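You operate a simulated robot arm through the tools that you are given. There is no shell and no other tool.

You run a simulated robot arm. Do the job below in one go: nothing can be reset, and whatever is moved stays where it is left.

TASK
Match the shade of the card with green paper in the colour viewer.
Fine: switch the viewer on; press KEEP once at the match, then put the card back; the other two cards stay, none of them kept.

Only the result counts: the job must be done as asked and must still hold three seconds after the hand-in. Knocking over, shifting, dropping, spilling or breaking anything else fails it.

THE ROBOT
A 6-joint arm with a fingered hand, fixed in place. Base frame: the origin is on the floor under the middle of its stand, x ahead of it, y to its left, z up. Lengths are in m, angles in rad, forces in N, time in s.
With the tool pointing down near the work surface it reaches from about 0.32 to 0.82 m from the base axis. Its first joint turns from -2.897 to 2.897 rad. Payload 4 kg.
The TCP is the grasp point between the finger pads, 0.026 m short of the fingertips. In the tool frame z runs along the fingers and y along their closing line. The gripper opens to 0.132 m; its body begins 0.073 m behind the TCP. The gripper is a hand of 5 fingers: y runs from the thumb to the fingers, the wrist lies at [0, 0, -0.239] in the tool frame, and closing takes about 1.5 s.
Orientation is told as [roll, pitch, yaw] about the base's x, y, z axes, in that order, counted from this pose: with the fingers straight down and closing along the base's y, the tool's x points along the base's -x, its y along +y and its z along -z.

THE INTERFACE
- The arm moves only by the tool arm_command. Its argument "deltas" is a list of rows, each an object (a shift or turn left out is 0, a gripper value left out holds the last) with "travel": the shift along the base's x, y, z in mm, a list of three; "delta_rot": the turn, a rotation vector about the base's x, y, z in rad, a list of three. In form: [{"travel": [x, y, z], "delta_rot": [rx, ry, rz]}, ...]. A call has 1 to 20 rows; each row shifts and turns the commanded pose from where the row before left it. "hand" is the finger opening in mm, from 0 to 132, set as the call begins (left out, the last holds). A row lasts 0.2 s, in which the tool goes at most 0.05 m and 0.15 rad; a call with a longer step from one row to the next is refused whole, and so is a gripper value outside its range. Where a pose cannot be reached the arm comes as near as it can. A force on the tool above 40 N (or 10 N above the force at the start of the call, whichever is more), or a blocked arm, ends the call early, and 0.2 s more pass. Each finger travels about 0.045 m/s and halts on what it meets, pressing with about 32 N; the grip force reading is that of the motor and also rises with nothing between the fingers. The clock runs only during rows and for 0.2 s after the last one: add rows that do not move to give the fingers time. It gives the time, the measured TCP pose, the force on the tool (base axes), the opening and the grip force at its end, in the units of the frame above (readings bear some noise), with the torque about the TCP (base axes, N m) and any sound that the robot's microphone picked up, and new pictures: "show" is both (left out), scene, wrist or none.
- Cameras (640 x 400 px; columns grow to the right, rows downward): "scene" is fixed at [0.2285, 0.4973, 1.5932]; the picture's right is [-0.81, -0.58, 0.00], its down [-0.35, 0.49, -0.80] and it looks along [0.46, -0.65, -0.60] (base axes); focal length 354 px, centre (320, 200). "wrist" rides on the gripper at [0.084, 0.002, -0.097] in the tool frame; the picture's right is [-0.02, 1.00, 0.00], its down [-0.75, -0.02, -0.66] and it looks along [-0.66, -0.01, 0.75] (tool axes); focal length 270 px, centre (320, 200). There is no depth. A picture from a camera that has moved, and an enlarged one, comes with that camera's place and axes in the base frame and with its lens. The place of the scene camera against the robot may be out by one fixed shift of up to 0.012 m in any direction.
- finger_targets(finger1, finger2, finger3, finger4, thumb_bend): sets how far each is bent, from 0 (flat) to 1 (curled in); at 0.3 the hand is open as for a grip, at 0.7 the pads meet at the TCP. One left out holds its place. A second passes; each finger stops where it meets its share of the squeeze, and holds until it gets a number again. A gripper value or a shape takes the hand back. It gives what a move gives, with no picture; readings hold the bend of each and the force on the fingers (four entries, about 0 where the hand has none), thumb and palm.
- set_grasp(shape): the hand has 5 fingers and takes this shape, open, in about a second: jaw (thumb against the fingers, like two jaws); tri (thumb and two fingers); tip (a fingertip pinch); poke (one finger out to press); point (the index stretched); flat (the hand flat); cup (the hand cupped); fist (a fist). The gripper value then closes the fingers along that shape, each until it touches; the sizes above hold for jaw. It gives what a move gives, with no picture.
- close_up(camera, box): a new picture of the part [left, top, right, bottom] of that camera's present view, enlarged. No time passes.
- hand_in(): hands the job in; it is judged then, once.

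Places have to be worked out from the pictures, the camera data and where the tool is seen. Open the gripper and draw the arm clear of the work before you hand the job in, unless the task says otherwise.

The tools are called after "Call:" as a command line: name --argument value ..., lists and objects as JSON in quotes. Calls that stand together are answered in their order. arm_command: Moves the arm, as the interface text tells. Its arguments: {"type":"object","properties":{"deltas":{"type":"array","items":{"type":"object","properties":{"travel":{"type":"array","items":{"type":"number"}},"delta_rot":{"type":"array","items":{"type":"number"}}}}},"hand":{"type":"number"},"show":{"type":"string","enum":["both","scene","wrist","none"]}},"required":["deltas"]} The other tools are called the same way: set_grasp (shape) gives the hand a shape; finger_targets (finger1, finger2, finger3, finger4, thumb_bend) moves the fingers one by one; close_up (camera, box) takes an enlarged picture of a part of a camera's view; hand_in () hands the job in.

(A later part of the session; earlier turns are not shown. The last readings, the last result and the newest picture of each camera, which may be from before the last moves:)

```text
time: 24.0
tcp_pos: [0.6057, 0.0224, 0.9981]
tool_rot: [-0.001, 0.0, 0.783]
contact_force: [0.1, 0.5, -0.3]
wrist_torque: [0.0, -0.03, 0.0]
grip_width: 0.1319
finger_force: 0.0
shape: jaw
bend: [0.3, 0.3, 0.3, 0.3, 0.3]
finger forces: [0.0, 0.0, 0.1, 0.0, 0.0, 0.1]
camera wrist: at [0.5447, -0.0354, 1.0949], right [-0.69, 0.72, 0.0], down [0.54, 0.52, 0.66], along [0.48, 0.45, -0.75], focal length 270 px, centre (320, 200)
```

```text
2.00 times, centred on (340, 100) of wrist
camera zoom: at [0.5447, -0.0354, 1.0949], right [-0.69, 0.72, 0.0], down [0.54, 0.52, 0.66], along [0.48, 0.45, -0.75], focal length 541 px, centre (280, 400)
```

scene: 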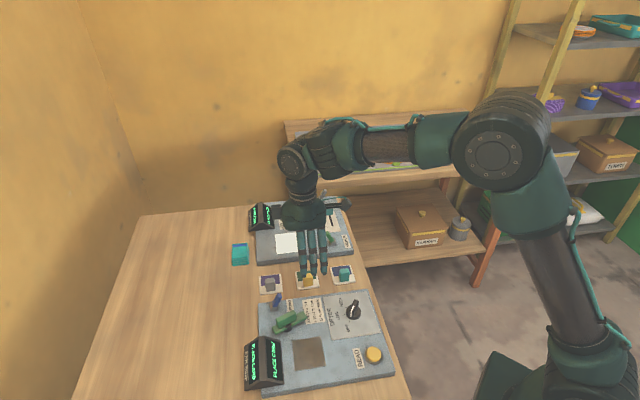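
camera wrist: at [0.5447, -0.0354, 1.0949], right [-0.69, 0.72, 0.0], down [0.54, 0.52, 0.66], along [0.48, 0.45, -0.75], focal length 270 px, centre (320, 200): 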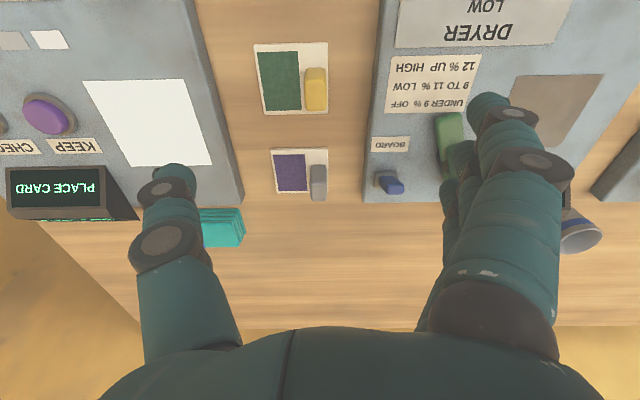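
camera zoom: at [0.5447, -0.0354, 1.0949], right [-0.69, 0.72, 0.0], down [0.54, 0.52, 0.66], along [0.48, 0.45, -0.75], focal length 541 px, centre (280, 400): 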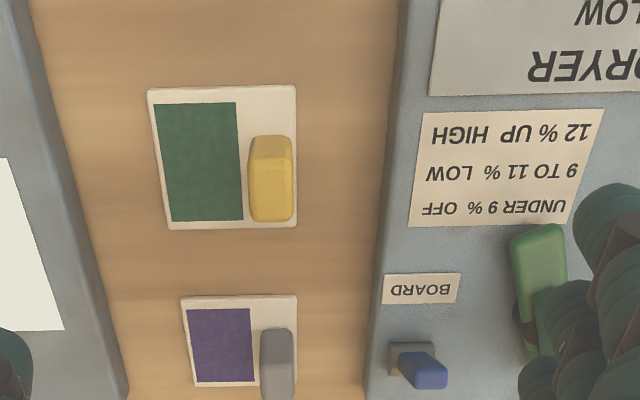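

Clear view: green card centred near N=0.442, E=−0.435 (table axes), yellow handle centre N≈0.443, E≈−0.415, top z≈0.87. I'll narrow the jaw to 44 mm, correct by a couple of mm and descend partway.

Call:
arm_command --deltas '[{"travel": [1, -2.4, 0]}, {"travel": [0, 0, 0]}, {"travel": [0, 0, 0]}, {"travel": [0, 0, -20]}, {"travel": [0, 0, -20]}, {"travel": [0, 0, -20]}, {"travel": [0, 0, -18]}, {}]' --hand 44 --show "both"

Call:
close_up --camera "wrist" --box '[200, 60, 440, 240]'

Call:
close_up --camera "scene" --box '[240, 200, 400, 320]'

```text
time: 25.8
tcp_pos: [0.6066, 0.0197, 0.9194]
tool_rot: [0.0, -0.001, 0.783]
contact_force: [-0.8, 0.3, -0.4]
wrist_torque: [-0.03, 0.02, -0.02]
grip_width: 0.0447
finger_force: 0.1
shape: jaw
bend: [0.73, 0.73, 0.73, 0.73, 0.7]
finger forces: [0.0, 0.1, 0.0, 0.1, 0.0, 0.0]
camera wrist: at [0.5466, -0.0387, 1.0171], right [-0.69, 0.72, 0.0], down [0.54, 0.52, 0.66], along [0.48, 0.45, -0.75], focal length 270 px, centre (320, 200)
```

scene: 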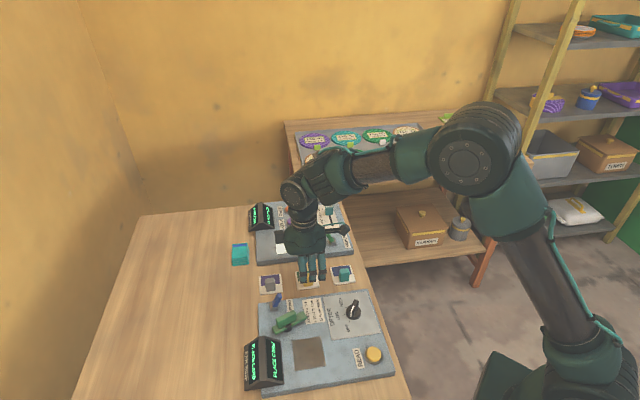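
wrist: 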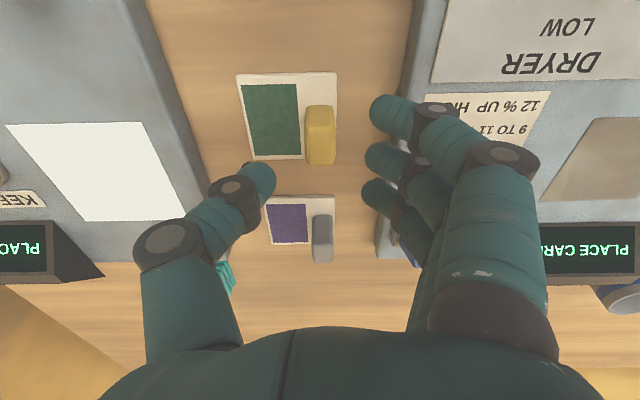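

```text
2.22 times, centred on (320, 150) of wrist
camera zoom: at [0.5466, -0.0387, 1.0171], right [-0.69, 0.72, 0.0], down [0.54, 0.52, 0.66], along [0.48, 0.45, -0.75], focal length 601 px, centre (320, 311)
```

zoom: 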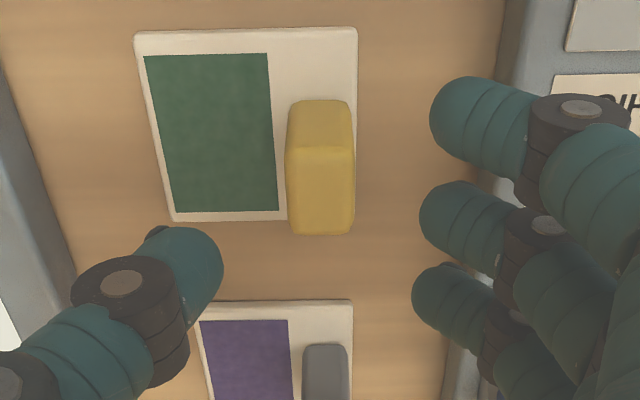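

```text
3.33 times, centred on (320, 260) of scene
camera zoom: at [0.2285, 0.4973, 1.5932], right [-0.81, -0.58, 0.0], down [-0.35, 0.49, -0.8], along [0.46, -0.65, -0.6], focal length 1178 px, centre (320, 0)
```

zoom: 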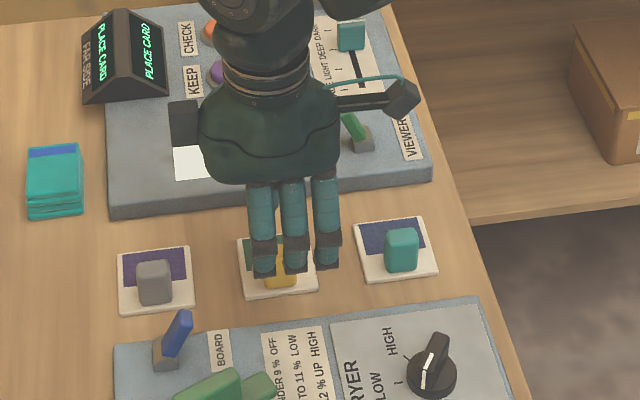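

Alignment looks good to within ~1 mm (card top z≈0.844, handle top ≈0.875). I want a closer look at the finger positions near the dryer's edge before descending.

Call:
close_up --camera "scene" --box '[280, 230, 360, 290]'

Call:
close_up --camera "wrist" --box '[340, 60, 580, 240]'

```text
6.67 times, centred on (320, 260) of scene
camera zoom: at [0.2285, 0.4973, 1.5932], right [-0.81, -0.58, 0.0], down [-0.35, 0.49, -0.8], along [0.46, -0.65, -0.6], focal length 2357 px, centre (320, -200)
```

zoom: 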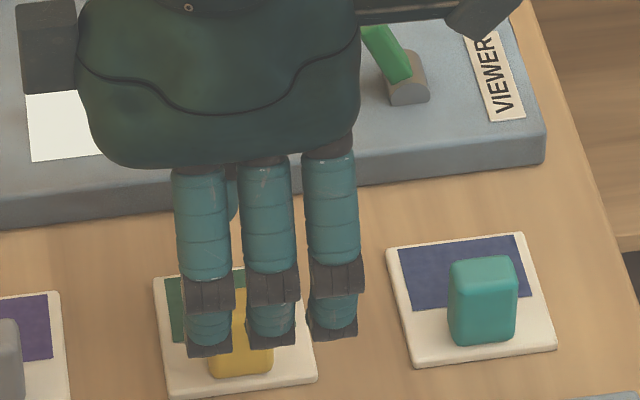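

```text
2.22 times, centred on (460, 150) of wrist
camera zoom: at [0.5466, -0.0387, 1.0171], right [-0.69, 0.72, 0.0], down [0.54, 0.52, 0.66], along [0.48, 0.45, -0.75], focal length 601 px, centre (9, 311)
```

zoom: 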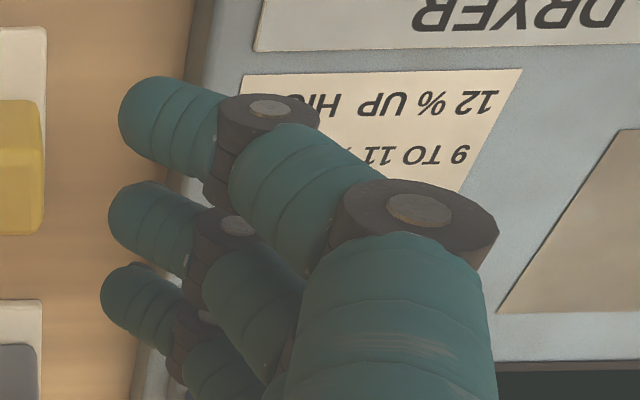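

The finger joints would come near the dryer's edge in this orientation, so I'll turn the hand by −90° (closing along the handle's other side, between the card rows) at a safe height.

Call:
arm_command --deltas '[{"travel": [0, 0, 20]}, {"travel": [0, 0, 15], "delta_rot": [0, 0, -0.14]}, {"delta_rot": [0, 0, -0.143]}, {"delta_rot": [0, 0, -0.143]}, {"delta_rot": [0, 0, -0.143]}, {"delta_rot": [0, 0, -0.143]}, {"delta_rot": [0, 0, -0.143]}, {"delta_rot": [0, 0, -0.143]}, {"delta_rot": [0, 0, -0.143]}, {"delta_rot": [0, 0, -0.143]}, {"delta_rot": [0, 0, -0.143]}, {"delta_rot": [0, 0, -0.143]}, {}, {}]' --hand 52 --show "both"

Call:
close_up --camera "wrist" --box '[180, 20, 460, 220]'

Call:
close_up --camera "scene" --box '[260, 210, 360, 285]'

```text
time: 28.8
tcp_pos: [0.6067, 0.0196, 0.9563]
tool_rot: [0.0, 0.0, -0.789]
contact_force: [0.3, -0.5, 0.4]
wrist_torque: [-0.02, -0.03, -0.01]
grip_width: 0.051
finger_force: 0.1
shape: jaw
bend: [0.73, 0.73, 0.73, 0.73, 0.7]
finger forces: [0.0, 0.0, 0.0, 0.0, 0.1, 0.1]
camera wrist: at [0.5486, 0.081, 1.0538], right [0.72, 0.69, 0.0], down [0.52, -0.54, 0.66], along [0.46, -0.48, -0.75], focal length 270 px, centre (320, 200)
```

scene: 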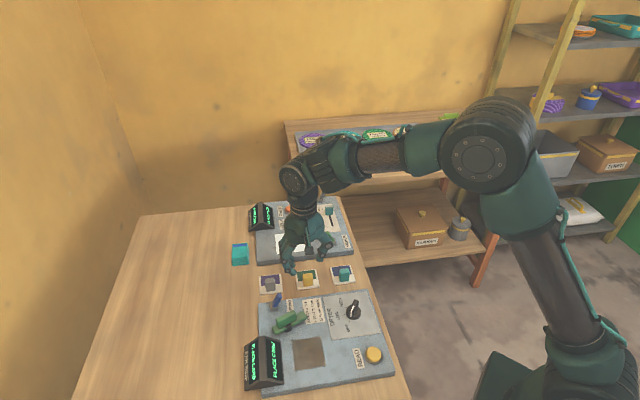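
wrist: 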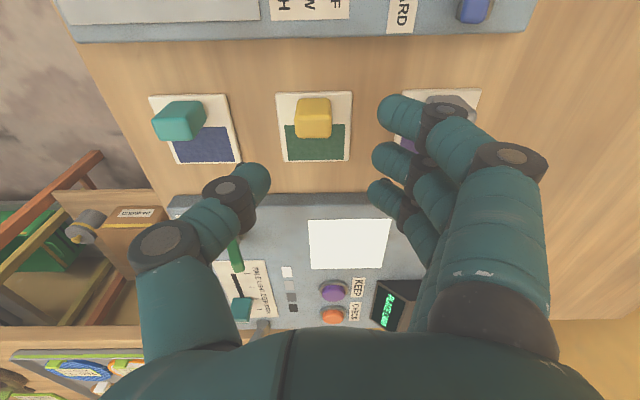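

```text
2.00 times, centred on (320, 120) of wrist
camera zoom: at [0.5486, 0.081, 1.0538], right [0.72, 0.69, 0.0], down [0.52, -0.54, 0.66], along [0.46, -0.48, -0.75], focal length 541 px, centre (320, 360)
```

zoom: 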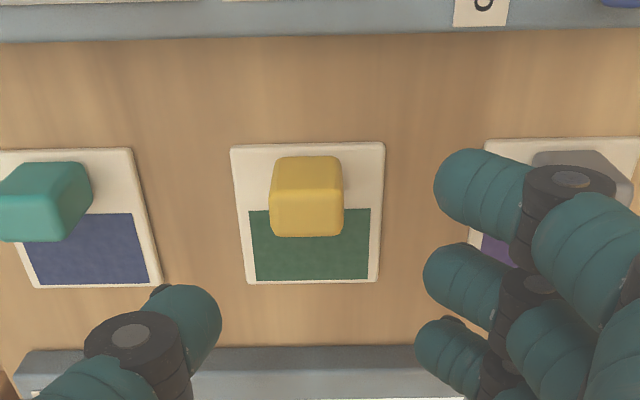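

```text
5.33 times, centred on (310, 248) of scene
camera zoom: at [0.2285, 0.4973, 1.5932], right [-0.81, -0.58, 0.0], down [-0.35, 0.49, -0.8], along [0.46, -0.65, -0.6], focal length 1885 px, centre (373, -53)
```

zoom: 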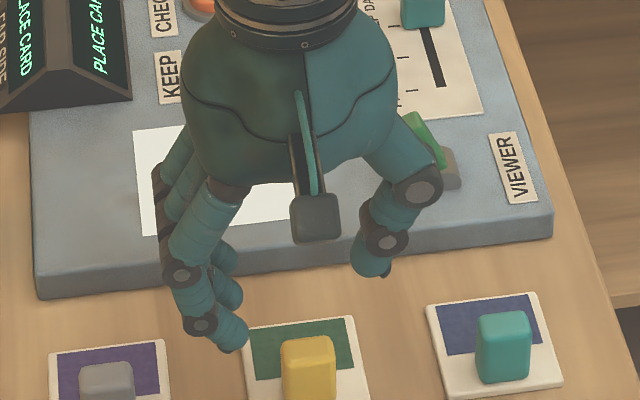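

The handle is now centred between thumb and fingers, ~3 mm off. I'll correct it and descend to just above grip height.

Call:
arm_command --deltas '[{"travel": [0.4, -3.9, -10]}, {"travel": [0, 0, -16]}, {"travel": [0, 0, -16]}, {"travel": [0, 0, -14]}, {"travel": [0, 0, -10]}, {}]' --show "both"

Call:
close_up --camera "wrist" --box '[180, 60, 460, 260]'

Call:
close_up --camera "scene" --box '[260, 235, 360, 310]'

```text
time: 30.2
tcp_pos: [0.6054, 0.0154, 0.8908]
tool_rot: [0.0, 0.0, -0.786]
contact_force: [0.8, 0.1, 0.1]
wrist_torque: [-0.01, 0.04, 0.01]
grip_width: 0.0512
finger_force: 0.1
shape: jaw
bend: [0.73, 0.73, 0.73, 0.73, 0.7]
finger forces: [0.0, 0.0, 0.1, 0.0, 0.0, 0.0]
camera wrist: at [0.5481, 0.0765, 0.988], right [0.72, 0.69, 0.0], down [0.52, -0.54, 0.66], along [0.46, -0.47, -0.75], focal length 270 px, centre (320, 200)
```

scene: 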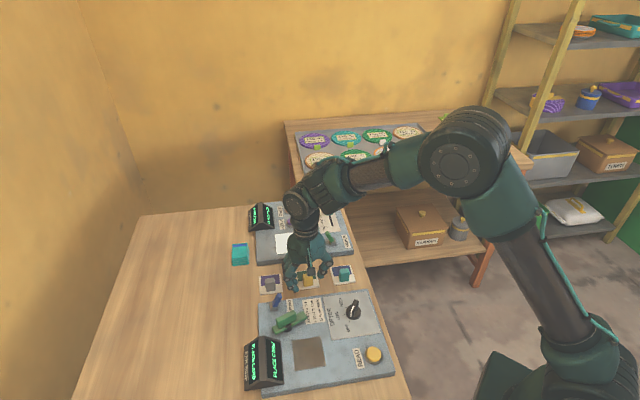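
wrist: 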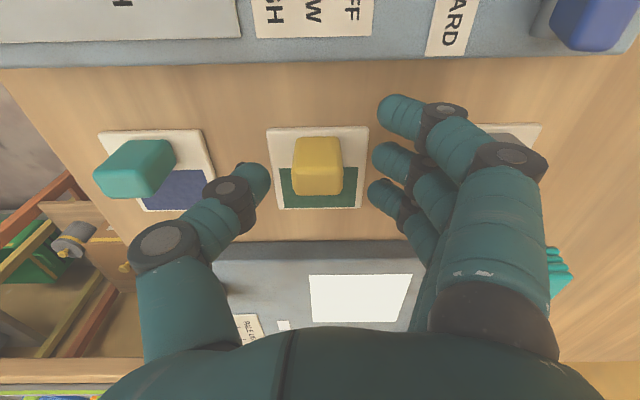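

```text
2.00 times, centred on (320, 160) of wrist
camera zoom: at [0.5481, 0.0765, 0.988], right [0.72, 0.69, 0.0], down [0.52, -0.54, 0.66], along [0.46, -0.47, -0.75], focal length 541 px, centre (320, 280)
```

zoom: 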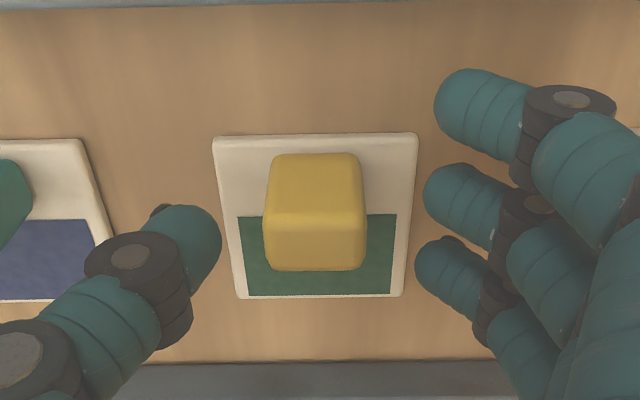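

```text
5.33 times, centred on (310, 272) of scene
camera zoom: at [0.2285, 0.4973, 1.5932], right [-0.81, -0.58, 0.0], down [-0.35, 0.49, -0.8], along [0.46, -0.65, -0.6], focal length 1885 px, centre (373, -187)
```

zoom: 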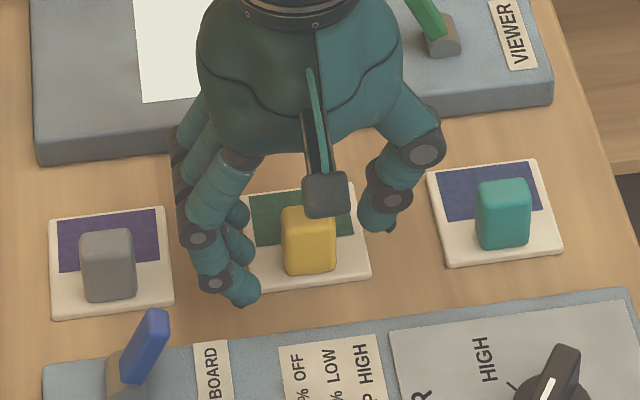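

Well centred: fingers 2 and 3 and the thumb flank the yellow handle. I'll go down 16 mm more and then close.

Call:
arm_command --deltas '[{"travel": [0, 0, -6]}, {"travel": [0, 0, -5]}, {"travel": [0, 0, -5]}, {}]' --show "both"

Call:
close_up --camera "scene" --box '[260, 235, 360, 310]'

```text
time: 31.2
tcp_pos: [0.6067, 0.0155, 0.8752]
tool_rot: [0.0, 0.001, -0.785]
contact_force: [0.8, 0.0, 0.3]
wrist_torque: [0.0, -0.04, 0.02]
grip_width: 0.0513
finger_force: 0.1
shape: jaw
bend: [0.73, 0.73, 0.73, 0.73, 0.7]
finger forces: [0.1, 0.0, 0.0, 0.1, 0.0, 0.0]
camera wrist: at [0.5486, 0.0767, 0.9716], right [0.72, 0.69, 0.0], down [0.52, -0.54, 0.66], along [0.46, -0.47, -0.75], focal length 270 px, centre (320, 200)
```

scene: 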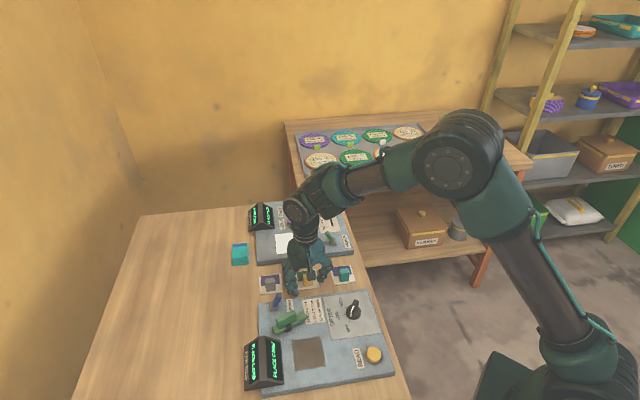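
wrist: 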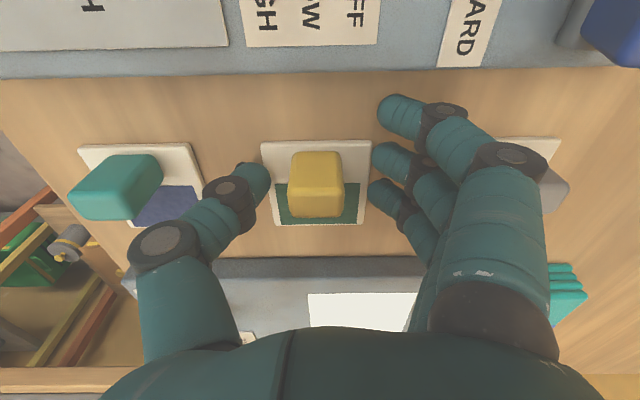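

```text
5.33 times, centred on (310, 272) of scene
camera zoom: at [0.2285, 0.4973, 1.5932], right [-0.81, -0.58, 0.0], down [-0.35, 0.49, -0.8], along [0.46, -0.65, -0.6], focal length 1885 px, centre (373, -187)
```

zoom: 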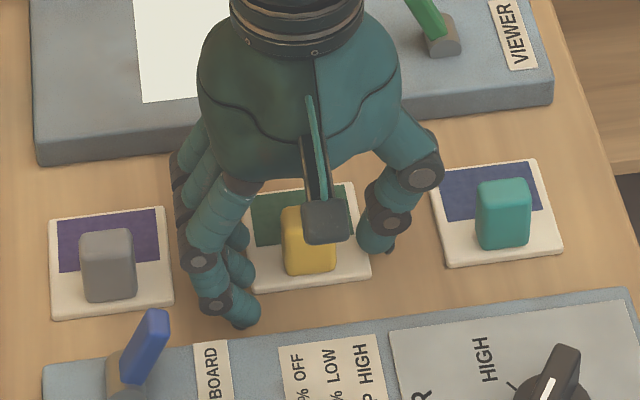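

Fingers are clear of the neighbours. Closing the jaw on the handle now.

Call:
arm_command --deltas '[{}, {}, {}, {}, {}, {}, {}]' --hand 10 --show "both"

Call:
close_up --camera "scene" --box '[260, 235, 360, 310]'

Call:
close_up --camera "wrist" --box '[180, 60, 460, 260]'

```text
time: 32.8
tcp_pos: [0.607, 0.0146, 0.8748]
tool_rot: [-0.001, 0.0, -0.785]
contact_force: [-1.3, -2.8, 8.1]
wrist_torque: [0.24, -0.09, 0.0]
grip_width: 0.0062
finger_force: 32.4
shape: jaw
bend: [0.67, 0.72, 0.73, 0.67, 0.71]
finger forces: [0.1, 22.5, 5.3, 0.0, 24.5, 0.0]
camera wrist: at [0.5487, 0.0766, 0.9722], right [0.72, 0.69, 0.0], down [0.52, -0.54, 0.66], along [0.46, -0.48, -0.75], focal length 270 px, centre (320, 200)
```

scene: 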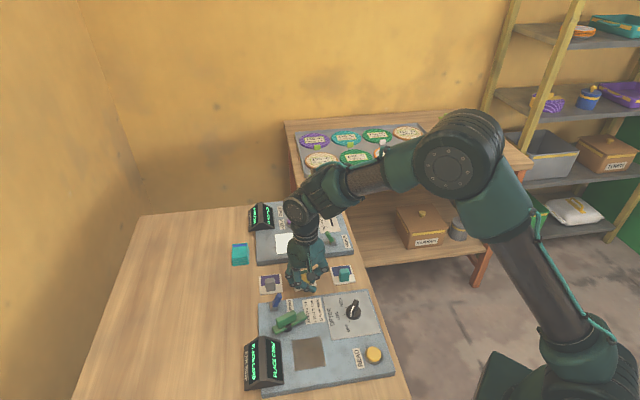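
wrist: 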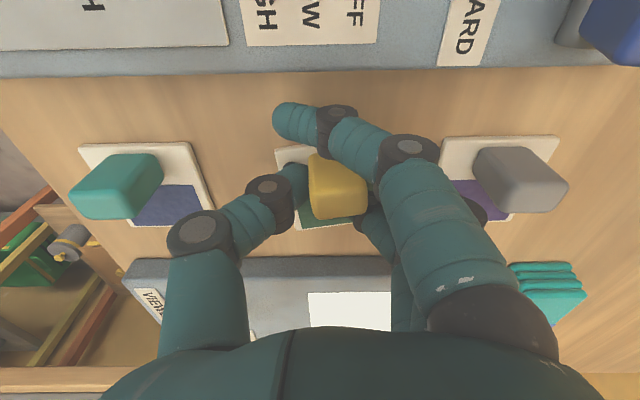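

```text
5.33 times, centred on (310, 272) of scene
camera zoom: at [0.2285, 0.4973, 1.5932], right [-0.81, -0.58, 0.0], down [-0.35, 0.49, -0.8], along [0.46, -0.65, -0.6], focal length 1885 px, centre (373, -187)
```

zoom: 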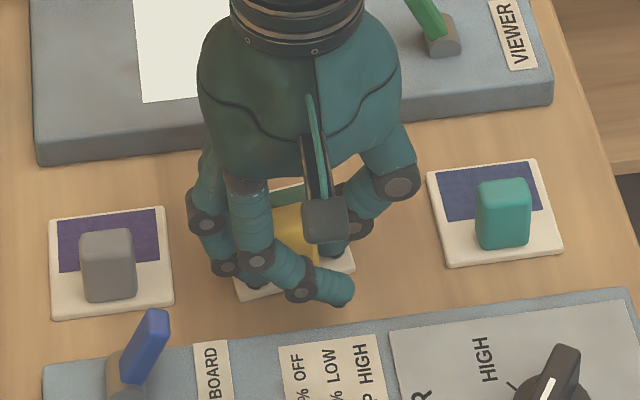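

```text
2.00 times, centred on (320, 160) of wrist
camera zoom: at [0.5487, 0.0766, 0.9722], right [0.72, 0.69, 0.0], down [0.52, -0.54, 0.66], along [0.46, -0.48, -0.75], focal length 541 px, centre (320, 280)
```

zoom: 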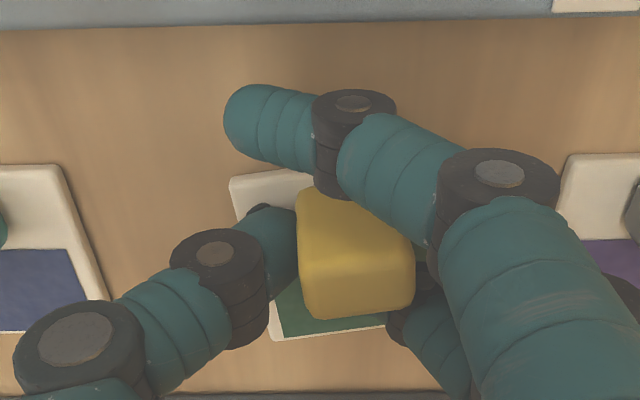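

The handle is held (thumb 24 N, finger2 22 N); the card turned by about +6° while gripping, which I'll correct later. Lifting gently and checking the hold.

Call:
arm_command --deltas '[{"travel": [0, 0, 4]}, {"travel": [0, 0, 8]}, {"travel": [0, 0, 12]}, {"travel": [0, 0, 20]}, {"travel": [0, 0, 20]}, {"travel": [0, 0, 20]}, {}]' --show "both"

Call:
close_up --camera "scene" --box '[260, 205, 360, 280]'

Call:
close_up --camera "wrist" --box '[180, 60, 460, 260]'

```text
time: 34.4
tcp_pos: [0.6053, 0.016, 0.9578]
tool_rot: [0.0, 0.0, -0.785]
contact_force: [-0.1, 0.6, -0.3]
wrist_torque: [-0.02, -0.04, 0.01]
grip_width: 0.0051
finger_force: 31.9
shape: jaw
bend: [0.67, 0.69, 0.73, 0.67, 0.71]
finger forces: [0.0, 15.9, 5.6, 0.1, 23.3, 0.0]
camera wrist: at [0.5483, 0.078, 1.0548], right [0.72, 0.69, 0.0], down [0.52, -0.54, 0.66], along [0.46, -0.47, -0.75], focal length 270 px, centre (320, 200)
```

scene: 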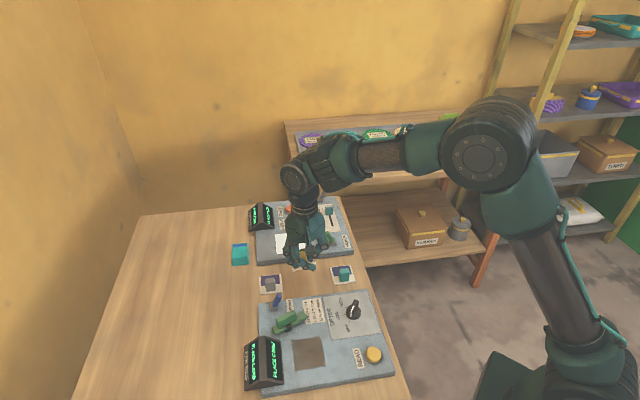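
wrist: 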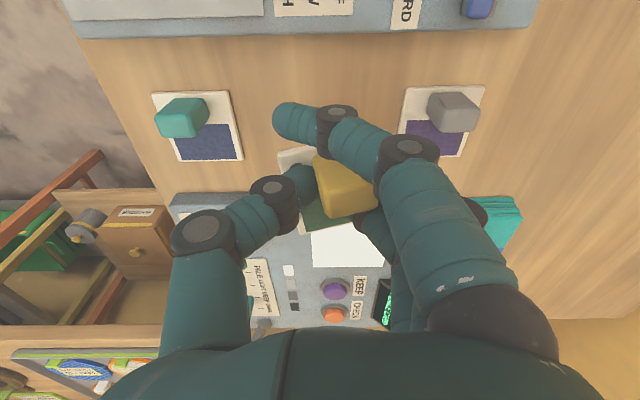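

```text
5.33 times, centred on (310, 242) of scene
camera zoom: at [0.2285, 0.4973, 1.5932], right [-0.81, -0.58, 0.0], down [-0.35, 0.49, -0.8], along [0.46, -0.65, -0.6], focal length 1885 px, centre (373, -27)
```

zoom: 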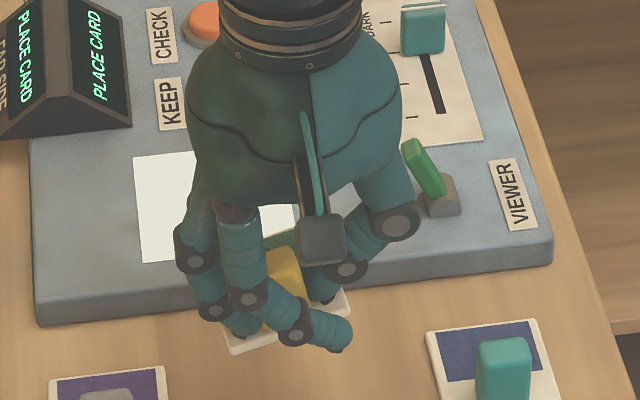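

```text
2.00 times, centred on (320, 160) of wrist
camera zoom: at [0.5483, 0.078, 1.0548], right [0.72, 0.69, 0.0], down [0.52, -0.54, 0.66], along [0.46, -0.47, -0.75], focal length 541 px, centre (320, 280)
```

zoom: 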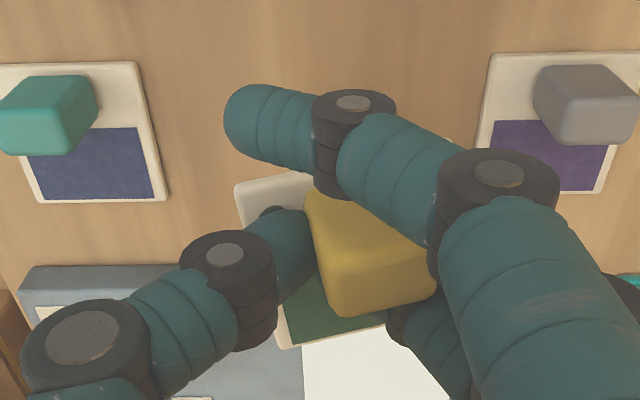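

The card is held and clear (turned ~9° in the grip). Patch centre is at about N=0.472, E=−0.568, so I'll carry the card above it and turn −0.16 rad to square it up.

Call:
arm_command --deltas '[{"travel": [0, 0, 12]}, {"travel": [21.7, -15.5, 0], "delta_rot": [0, 0, -0.032]}, {"travel": [21.7, -15.5, 0], "delta_rot": [0, 0, -0.032]}, {"travel": [21.7, -15.5, 0], "delta_rot": [0, 0, -0.032]}, {"travel": [21.7, -15.5, 0], "delta_rot": [0, 0, -0.032]}, {"travel": [21.6, -15.6, 0], "delta_rot": [0, 0, -0.032]}, {}, {}]' --show "both"

Call:
close_up --camera "scene" --box '[240, 170, 360, 260]'

Call:
close_up --camera "wrist" --box '[180, 60, 460, 260]'

```text
time: 36.2
tcp_pos: [0.7167, -0.0636, 0.9711]
tool_rot: [0.0, 0.001, -0.946]
contact_force: [-0.6, 0.1, -0.7]
wrist_torque: [-0.02, 0.0, -0.03]
grip_width: 0.0051
finger_force: 31.9
shape: jaw
bend: [0.67, 0.69, 0.73, 0.67, 0.72]
finger forces: [0.0, 15.9, 5.4, 0.0, 22.6, 0.0]
camera wrist: at [0.6693, 0.0077, 1.0681], right [0.82, 0.57, 0.0], down [0.43, -0.62, 0.66], along [0.37, -0.54, -0.75], focal length 270 px, centre (320, 200)
```

scene: 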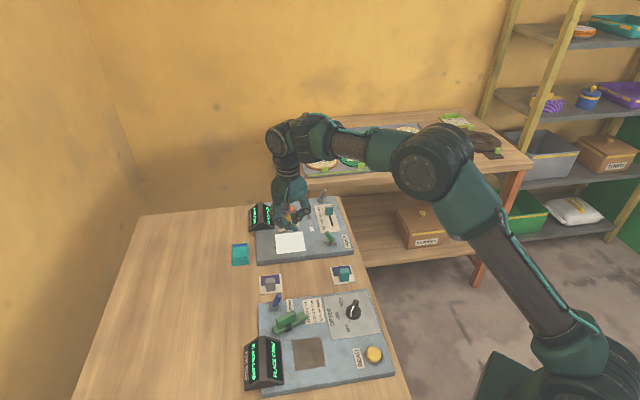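
wrist: 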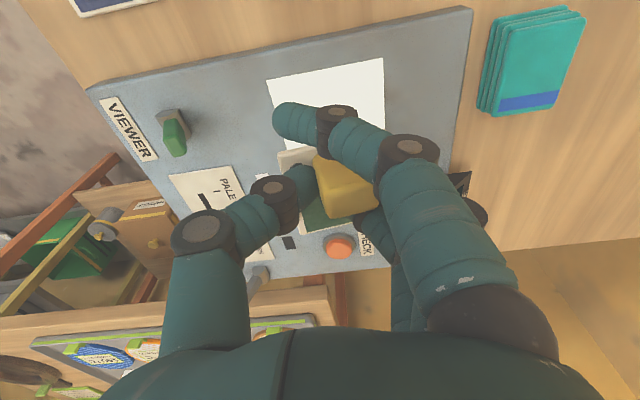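

```text
4.44 times, centred on (300, 215) of scene
camera zoom: at [0.2285, 0.4973, 1.5932], right [-0.81, -0.58, 0.0], down [-0.35, 0.49, -0.8], along [0.46, -0.65, -0.6], focal length 1571 px, centre (409, 133)
```

zoom: 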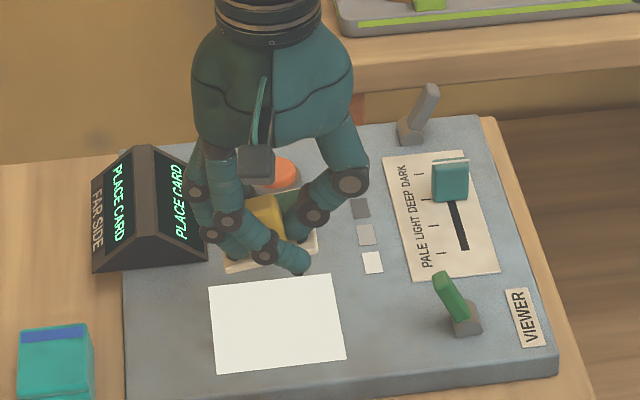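

```text
2.00 times, centred on (320, 160) of wrist
camera zoom: at [0.6693, 0.0077, 1.0681], right [0.82, 0.57, 0.0], down [0.43, -0.62, 0.66], along [0.37, -0.54, -0.75], focal length 541 px, centre (320, 280)
```

zoom: 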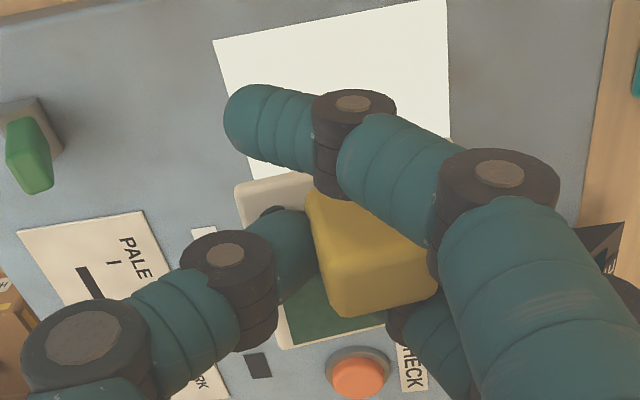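

By the patch corners the card centre is within ~2 mm of the patch centre. Descending to just above the panel.

Call:
arm_command --deltas '[{"travel": [0, 0, -18]}, {"travel": [0, 0, -18]}, {"travel": [0, 0, -15]}, {"travel": [0, 0, -10]}, {}]' --show "both"

Call:
close_up --camera "scene" --box '[240, 170, 360, 260]'

Call:
close_up --camera "wrist" --box '[180, 60, 460, 260]'

```text
time: 37.4
tcp_pos: [0.7142, -0.0613, 0.9088]
tool_rot: [0.0, 0.001, -0.946]
contact_force: [0.6, 0.3, -0.3]
wrist_torque: [-0.01, -0.01, -0.01]
grip_width: 0.0051
finger_force: 32.0
shape: jaw
bend: [0.67, 0.69, 0.73, 0.67, 0.72]
finger forces: [0.1, 15.9, 5.4, 0.1, 22.6, 0.1]
camera wrist: at [0.6675, 0.0087, 1.0065], right [0.82, 0.57, 0.0], down [0.43, -0.62, 0.66], along [0.37, -0.54, -0.75], focal length 270 px, centre (320, 200)
```

scene: 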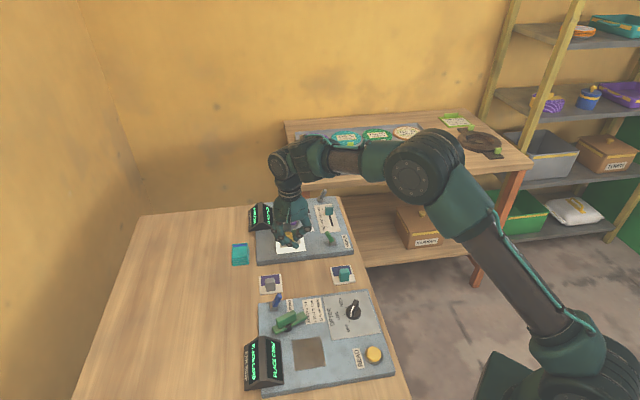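
wrist: 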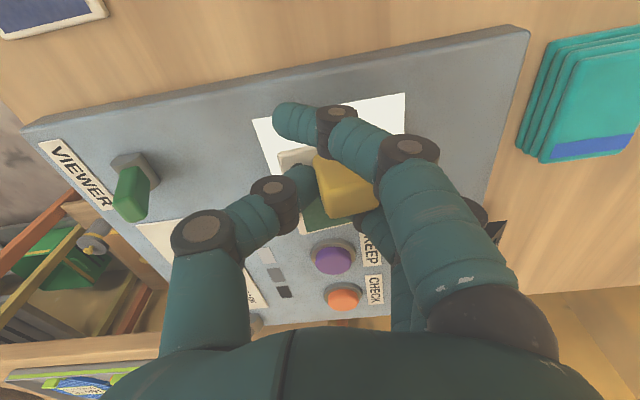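

```text
4.44 times, centred on (300, 215) of scene
camera zoom: at [0.2285, 0.4973, 1.5932], right [-0.81, -0.58, 0.0], down [-0.35, 0.49, -0.8], along [0.46, -0.65, -0.6], focal length 1571 px, centre (409, 133)
```

zoom: 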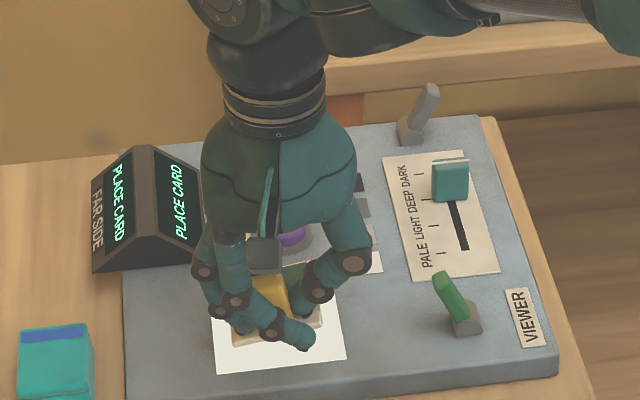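

```text
2.00 times, centred on (320, 160) of wrist
camera zoom: at [0.6675, 0.0087, 1.0065], right [0.82, 0.57, 0.0], down [0.43, -0.62, 0.66], along [0.37, -0.54, -0.75], focal length 541 px, centre (320, 280)
```

zoom: 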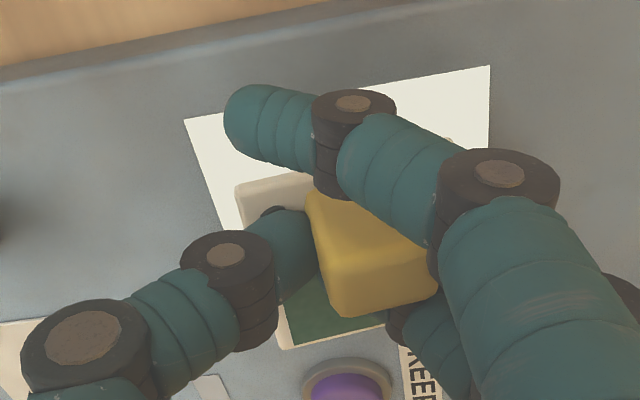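

The card hovers inside the patch outline. Lowering in small steps until contact.

Call:
arm_command --deltas '[{"travel": [0, 0, -3]}, {"travel": [0, 0, -2]}, {"travel": [0, 0, -2]}, {}]' --show "none"

Call:
arm_command --deltas '[{"travel": [0, 0, -2]}, {"travel": [0, 0, -1.5]}, {}]' --show "scene"

Call:
close_up --camera "scene" --box '[240, 170, 360, 260]'

```text
time: 38.4
tcp_pos: [0.7149, -0.0616, 0.9019]
tool_rot: [-0.002, -0.001, -0.945]
contact_force: [-0.3, -0.4, -0.9]
wrist_torque: [0.01, 0.02, 0.01]
grip_width: 0.0051
finger_force: 32.1
shape: jaw
bend: [0.67, 0.69, 0.73, 0.67, 0.72]
finger forces: [0.0, 16.0, 5.3, 0.1, 22.4, 0.0]
```

```text
time: 39.2
tcp_pos: [0.714, -0.0619, 0.8985]
tool_rot: [0.001, -0.003, -0.947]
contact_force: [0.3, -0.6, 7.7]
wrist_torque: [0.27, -0.14, 0.0]
grip_width: 0.0053
finger_force: 32.0
shape: jaw
bend: [0.67, 0.7, 0.73, 0.67, 0.72]
finger forces: [0.0, 16.3, 6.1, 0.1, 24.1, 0.0]
```

scene: 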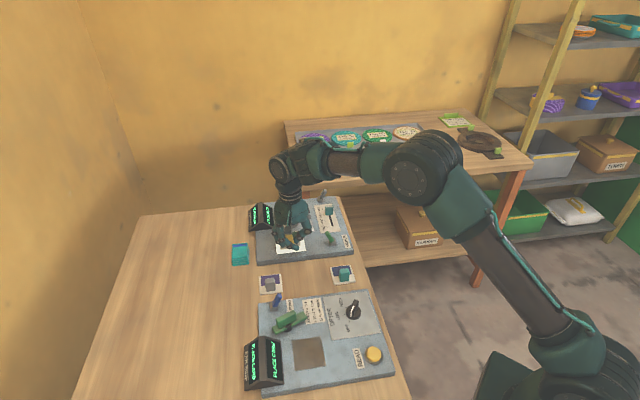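

```text
4.44 times, centred on (300, 215) of scene
camera zoom: at [0.2285, 0.4973, 1.5932], right [-0.81, -0.58, 0.0], down [-0.35, 0.49, -0.8], along [0.46, -0.65, -0.6], focal length 1571 px, centre (409, 133)
```

zoom: 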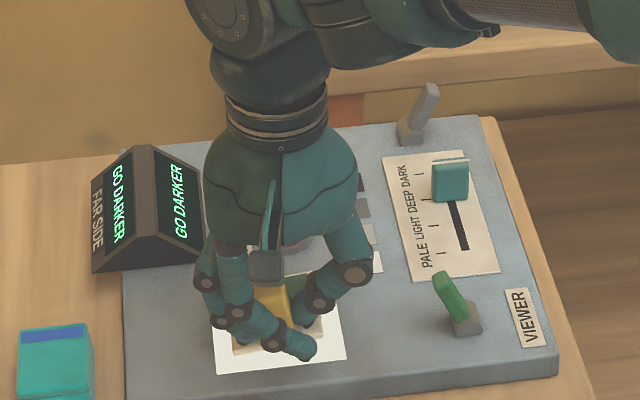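

Contact, and the viewer now reads "GO DARKER". I'll open the hand to release the card.

Call:
arm_command --deltas '[{}, {}, {}, {}, {}, {}]' --hand 58 --show "both"

Call:
close_up --camera "scene" --box '[240, 170, 360, 260]'

Call:
close_up --camera "wrist" --box '[180, 60, 460, 260]'

```text
time: 40.6
tcp_pos: [0.715, -0.0623, 0.8984]
tool_rot: [-0.001, 0.0, -0.945]
contact_force: [0.1, 0.0, -0.5]
wrist_torque: [0.02, 0.03, 0.01]
grip_width: 0.057
finger_force: 0.0
shape: jaw
bend: [0.73, 0.73, 0.73, 0.73, 0.7]
finger forces: [0.0, 0.0, 0.1, 0.0, 0.0, 0.0]
camera wrist: at [0.6673, 0.0079, 0.9959], right [0.82, 0.57, 0.0], down [0.43, -0.62, 0.66], along [0.37, -0.54, -0.75], focal length 270 px, centre (320, 200)
```

scene: 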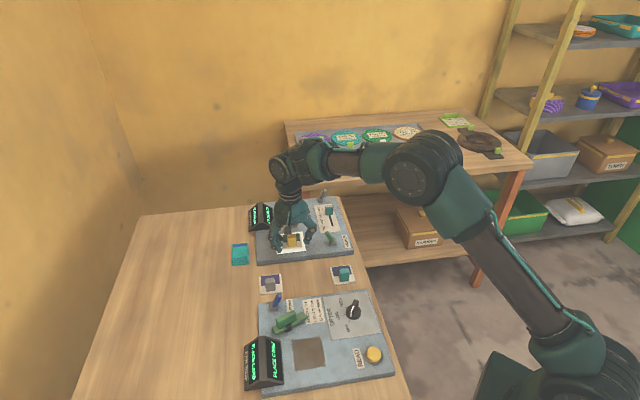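
wrist: 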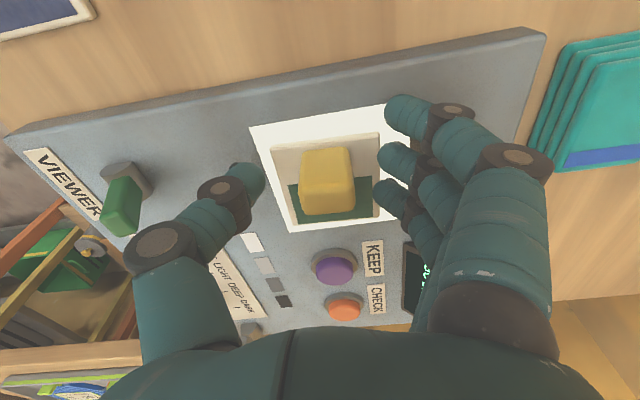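

```text
4.44 times, centred on (300, 215) of scene
camera zoom: at [0.2285, 0.4973, 1.5932], right [-0.81, -0.58, 0.0], down [-0.35, 0.49, -0.8], along [0.46, -0.65, -0.6], focal length 1571 px, centre (409, 133)
```

zoom: 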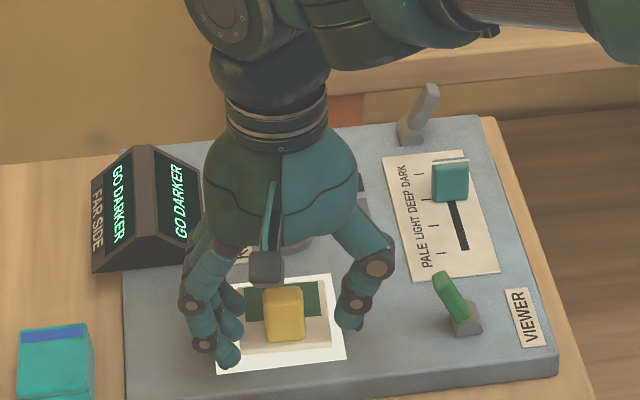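

```text
2.00 times, centred on (320, 160) of wrist
camera zoom: at [0.6673, 0.0079, 0.9959], right [0.82, 0.57, 0.0], down [0.43, -0.62, 0.66], along [0.37, -0.54, -0.75], focal length 541 px, centre (320, 280)
```

zoom: 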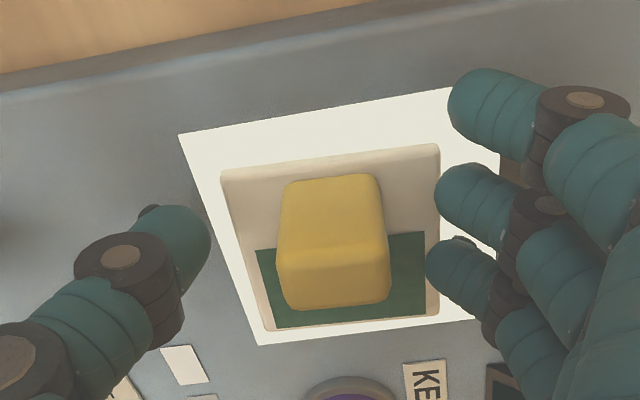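

The card lies squarely on the patch and the display asks to go darker. I'll rise straight up, then change to poke and turn back to yaw 45° for the slider.

Call:
arm_command --deltas '[{"travel": [0, 0, 10]}, {"travel": [0, 0, 25]}, {"travel": [0, 0, 40]}, {"travel": [0, 0, 40]}, {}]' --show "scene"

Call:
set_grasp --shape "poke"

Call:
arm_command --deltas '[{"delta_rot": [0, 0, 0.145]}, {"delta_rot": [0, 0, 0.145]}, {"delta_rot": [0, 0, 0.145]}, {"delta_rot": [0, 0, 0.145]}, {"delta_rot": [0, 0, 0.145]}, {"delta_rot": [0, 0, 0.145]}, {"delta_rot": [0, 0, 0.145]}, {"delta_rot": [0, 0, 0.145]}, {"delta_rot": [0, 0, 0.145]}, {"delta_rot": [0, 0, 0.145]}, {"delta_rot": [0, 0, 0.145]}, {"delta_rot": [0, 0, 0.136]}, {}]' --show "both"

Call:
close_up --camera "scene" --box '[240, 170, 360, 260]'

```text
time: 41.8
tcp_pos: [0.7172, -0.0649, 1.0146]
tool_rot: [0.002, 0.0, -0.945]
contact_force: [0.3, 0.8, 0.1]
wrist_torque: [-0.03, 0.0, 0.0]
grip_width: 0.0571
finger_force: 0.1
shape: jaw
bend: [0.73, 0.73, 0.73, 0.73, 0.7]
finger forces: [0.0, 0.1, 0.0, 0.0, 0.0, 0.1]
```

scene: 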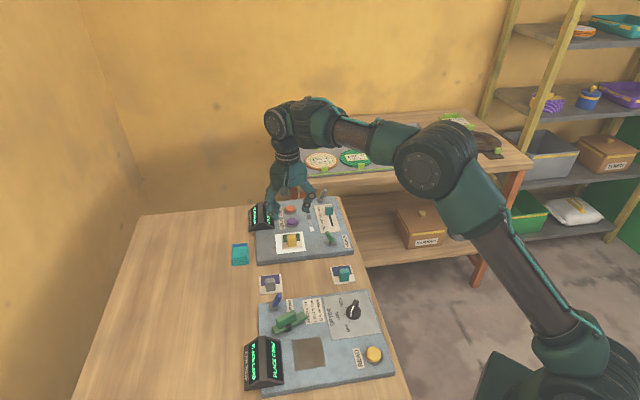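

```text
time: 42.7
tcp_pos: [0.7163, -0.0639, 1.0155]
tool_rot: [-0.001, 0.003, -0.947]
contact_force: [0.3, -0.2, 0.2]
wrist_torque: [0.01, 0.02, 0.02]
grip_width: 0.0
finger_force: 0.1
shape: poke
bend: [1.0, 1.0, 1.0, 1.0, 0.47]
finger forces: [0.1, 0.0, 0.0, 0.1, 0.0, 0.0]
```

```text
time: 45.5
tcp_pos: [0.715, -0.0616, 1.0134]
tool_rot: [0.0, -0.001, 0.786]
contact_force: [-0.3, 0.1, 1.1]
wrist_torque: [0.03, -0.02, 0.02]
grip_width: 0.0
finger_force: 0.1
shape: poke
bend: [1.0, 1.0, 1.0, 1.0, 0.47]
finger forces: [0.0, 0.0, 0.1, 0.0, 0.0, 0.1]
camera wrist: at [0.6547, -0.12, 1.1108], right [-0.69, 0.72, 0.0], down [0.54, 0.52, 0.66], along [0.47, 0.46, -0.75], focal length 270 px, centre (320, 200)
```

scene: 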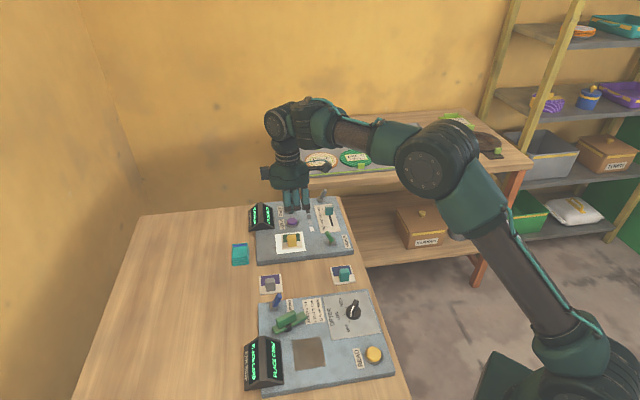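
wrist: 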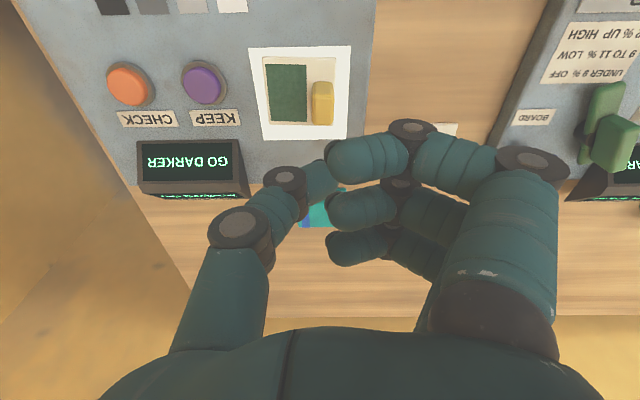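

```text
4.44 times, centred on (300, 215) of scene
camera zoom: at [0.2285, 0.4973, 1.5932], right [-0.81, -0.58, 0.0], down [-0.35, 0.49, -0.8], along [0.46, -0.65, -0.6], focal length 1571 px, centre (409, 133)
```

zoom: 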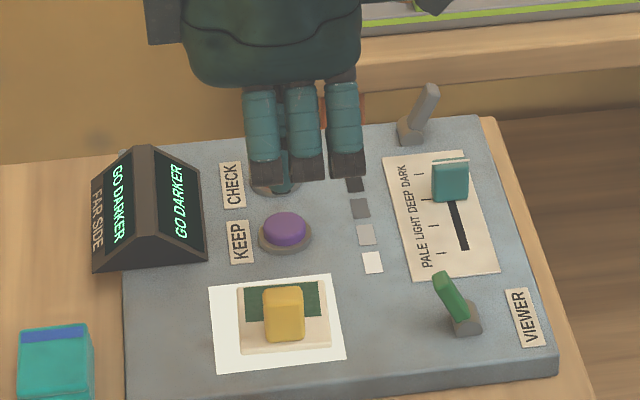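

KEEP is located at about (0.781, −0.137). Now I'll move to above the slider, on the PALE side of its knob.

Call:
arm_command --deltas '[{"travel": [-5.6, -28.9, -6]}, {"travel": [-5.6, -28.9, -12]}, {"travel": [-5.6, -28.9, -14]}, {"travel": [-5.7, -28.9, -16]}, {"travel": [-5.7, -28.9, -16]}, {}, {}]' --show "both"

Call:
close_up --camera "scene" --box '[270, 170, 370, 245]'

Call:
close_up --camera "wrist" --box '[100, 40, 420, 240]'

```text
time: 47.1
tcp_pos: [0.6848, -0.2054, 0.9489]
tool_rot: [-0.001, 0.001, 0.785]
contact_force: [0.2, 0.2, 0.2]
wrist_torque: [0.02, 0.01, -0.02]
grip_width: 0.0
finger_force: 0.0
shape: poke
bend: [1.0, 1.0, 1.0, 1.0, 0.47]
finger forces: [0.1, 0.1, 0.0, 0.0, 0.0, 0.0]
camera wrist: at [0.626, -0.2641, 1.0462], right [-0.69, 0.72, 0.0], down [0.54, 0.52, 0.66], along [0.47, 0.46, -0.75], focal length 270 px, centre (320, 200)
```

scene: 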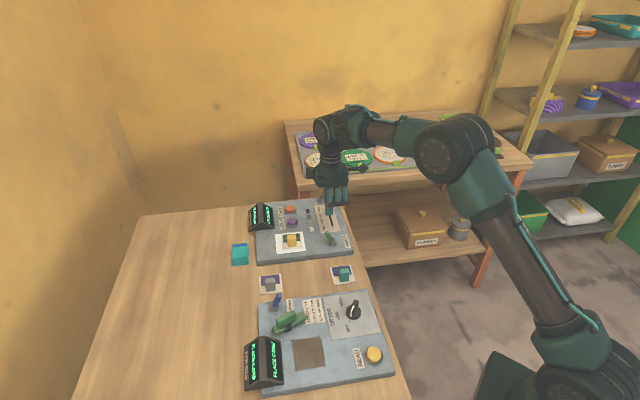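
wrist: 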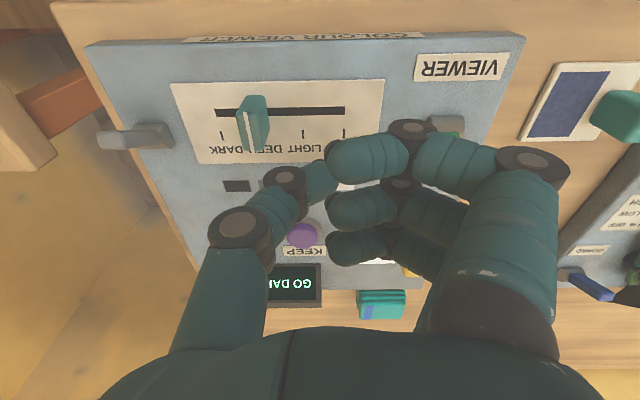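

```text
5.33 times, centred on (320, 208) of scene
camera zoom: at [0.2285, 0.4973, 1.5932], right [-0.81, -0.58, 0.0], down [-0.35, 0.49, -0.8], along [0.46, -0.65, -0.6], focal length 1885 px, centre (320, 160)
```

zoom: 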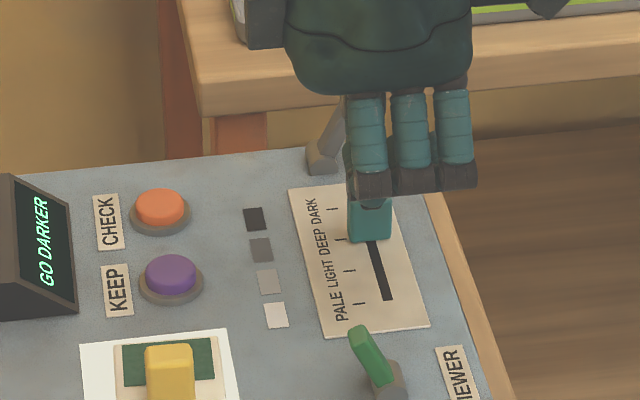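

```text
2.00 times, centred on (260, 140) of wrist
camera zoom: at [0.626, -0.2641, 1.0462], right [-0.69, 0.72, 0.0], down [0.54, 0.52, 0.66], along [0.47, 0.46, -0.75], focal length 541 px, centre (440, 320)
```

zoom: 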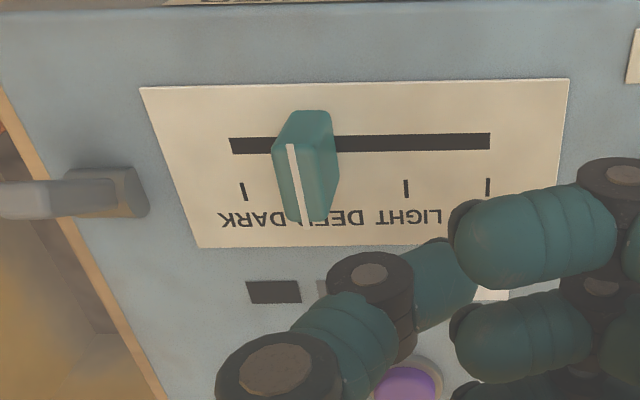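

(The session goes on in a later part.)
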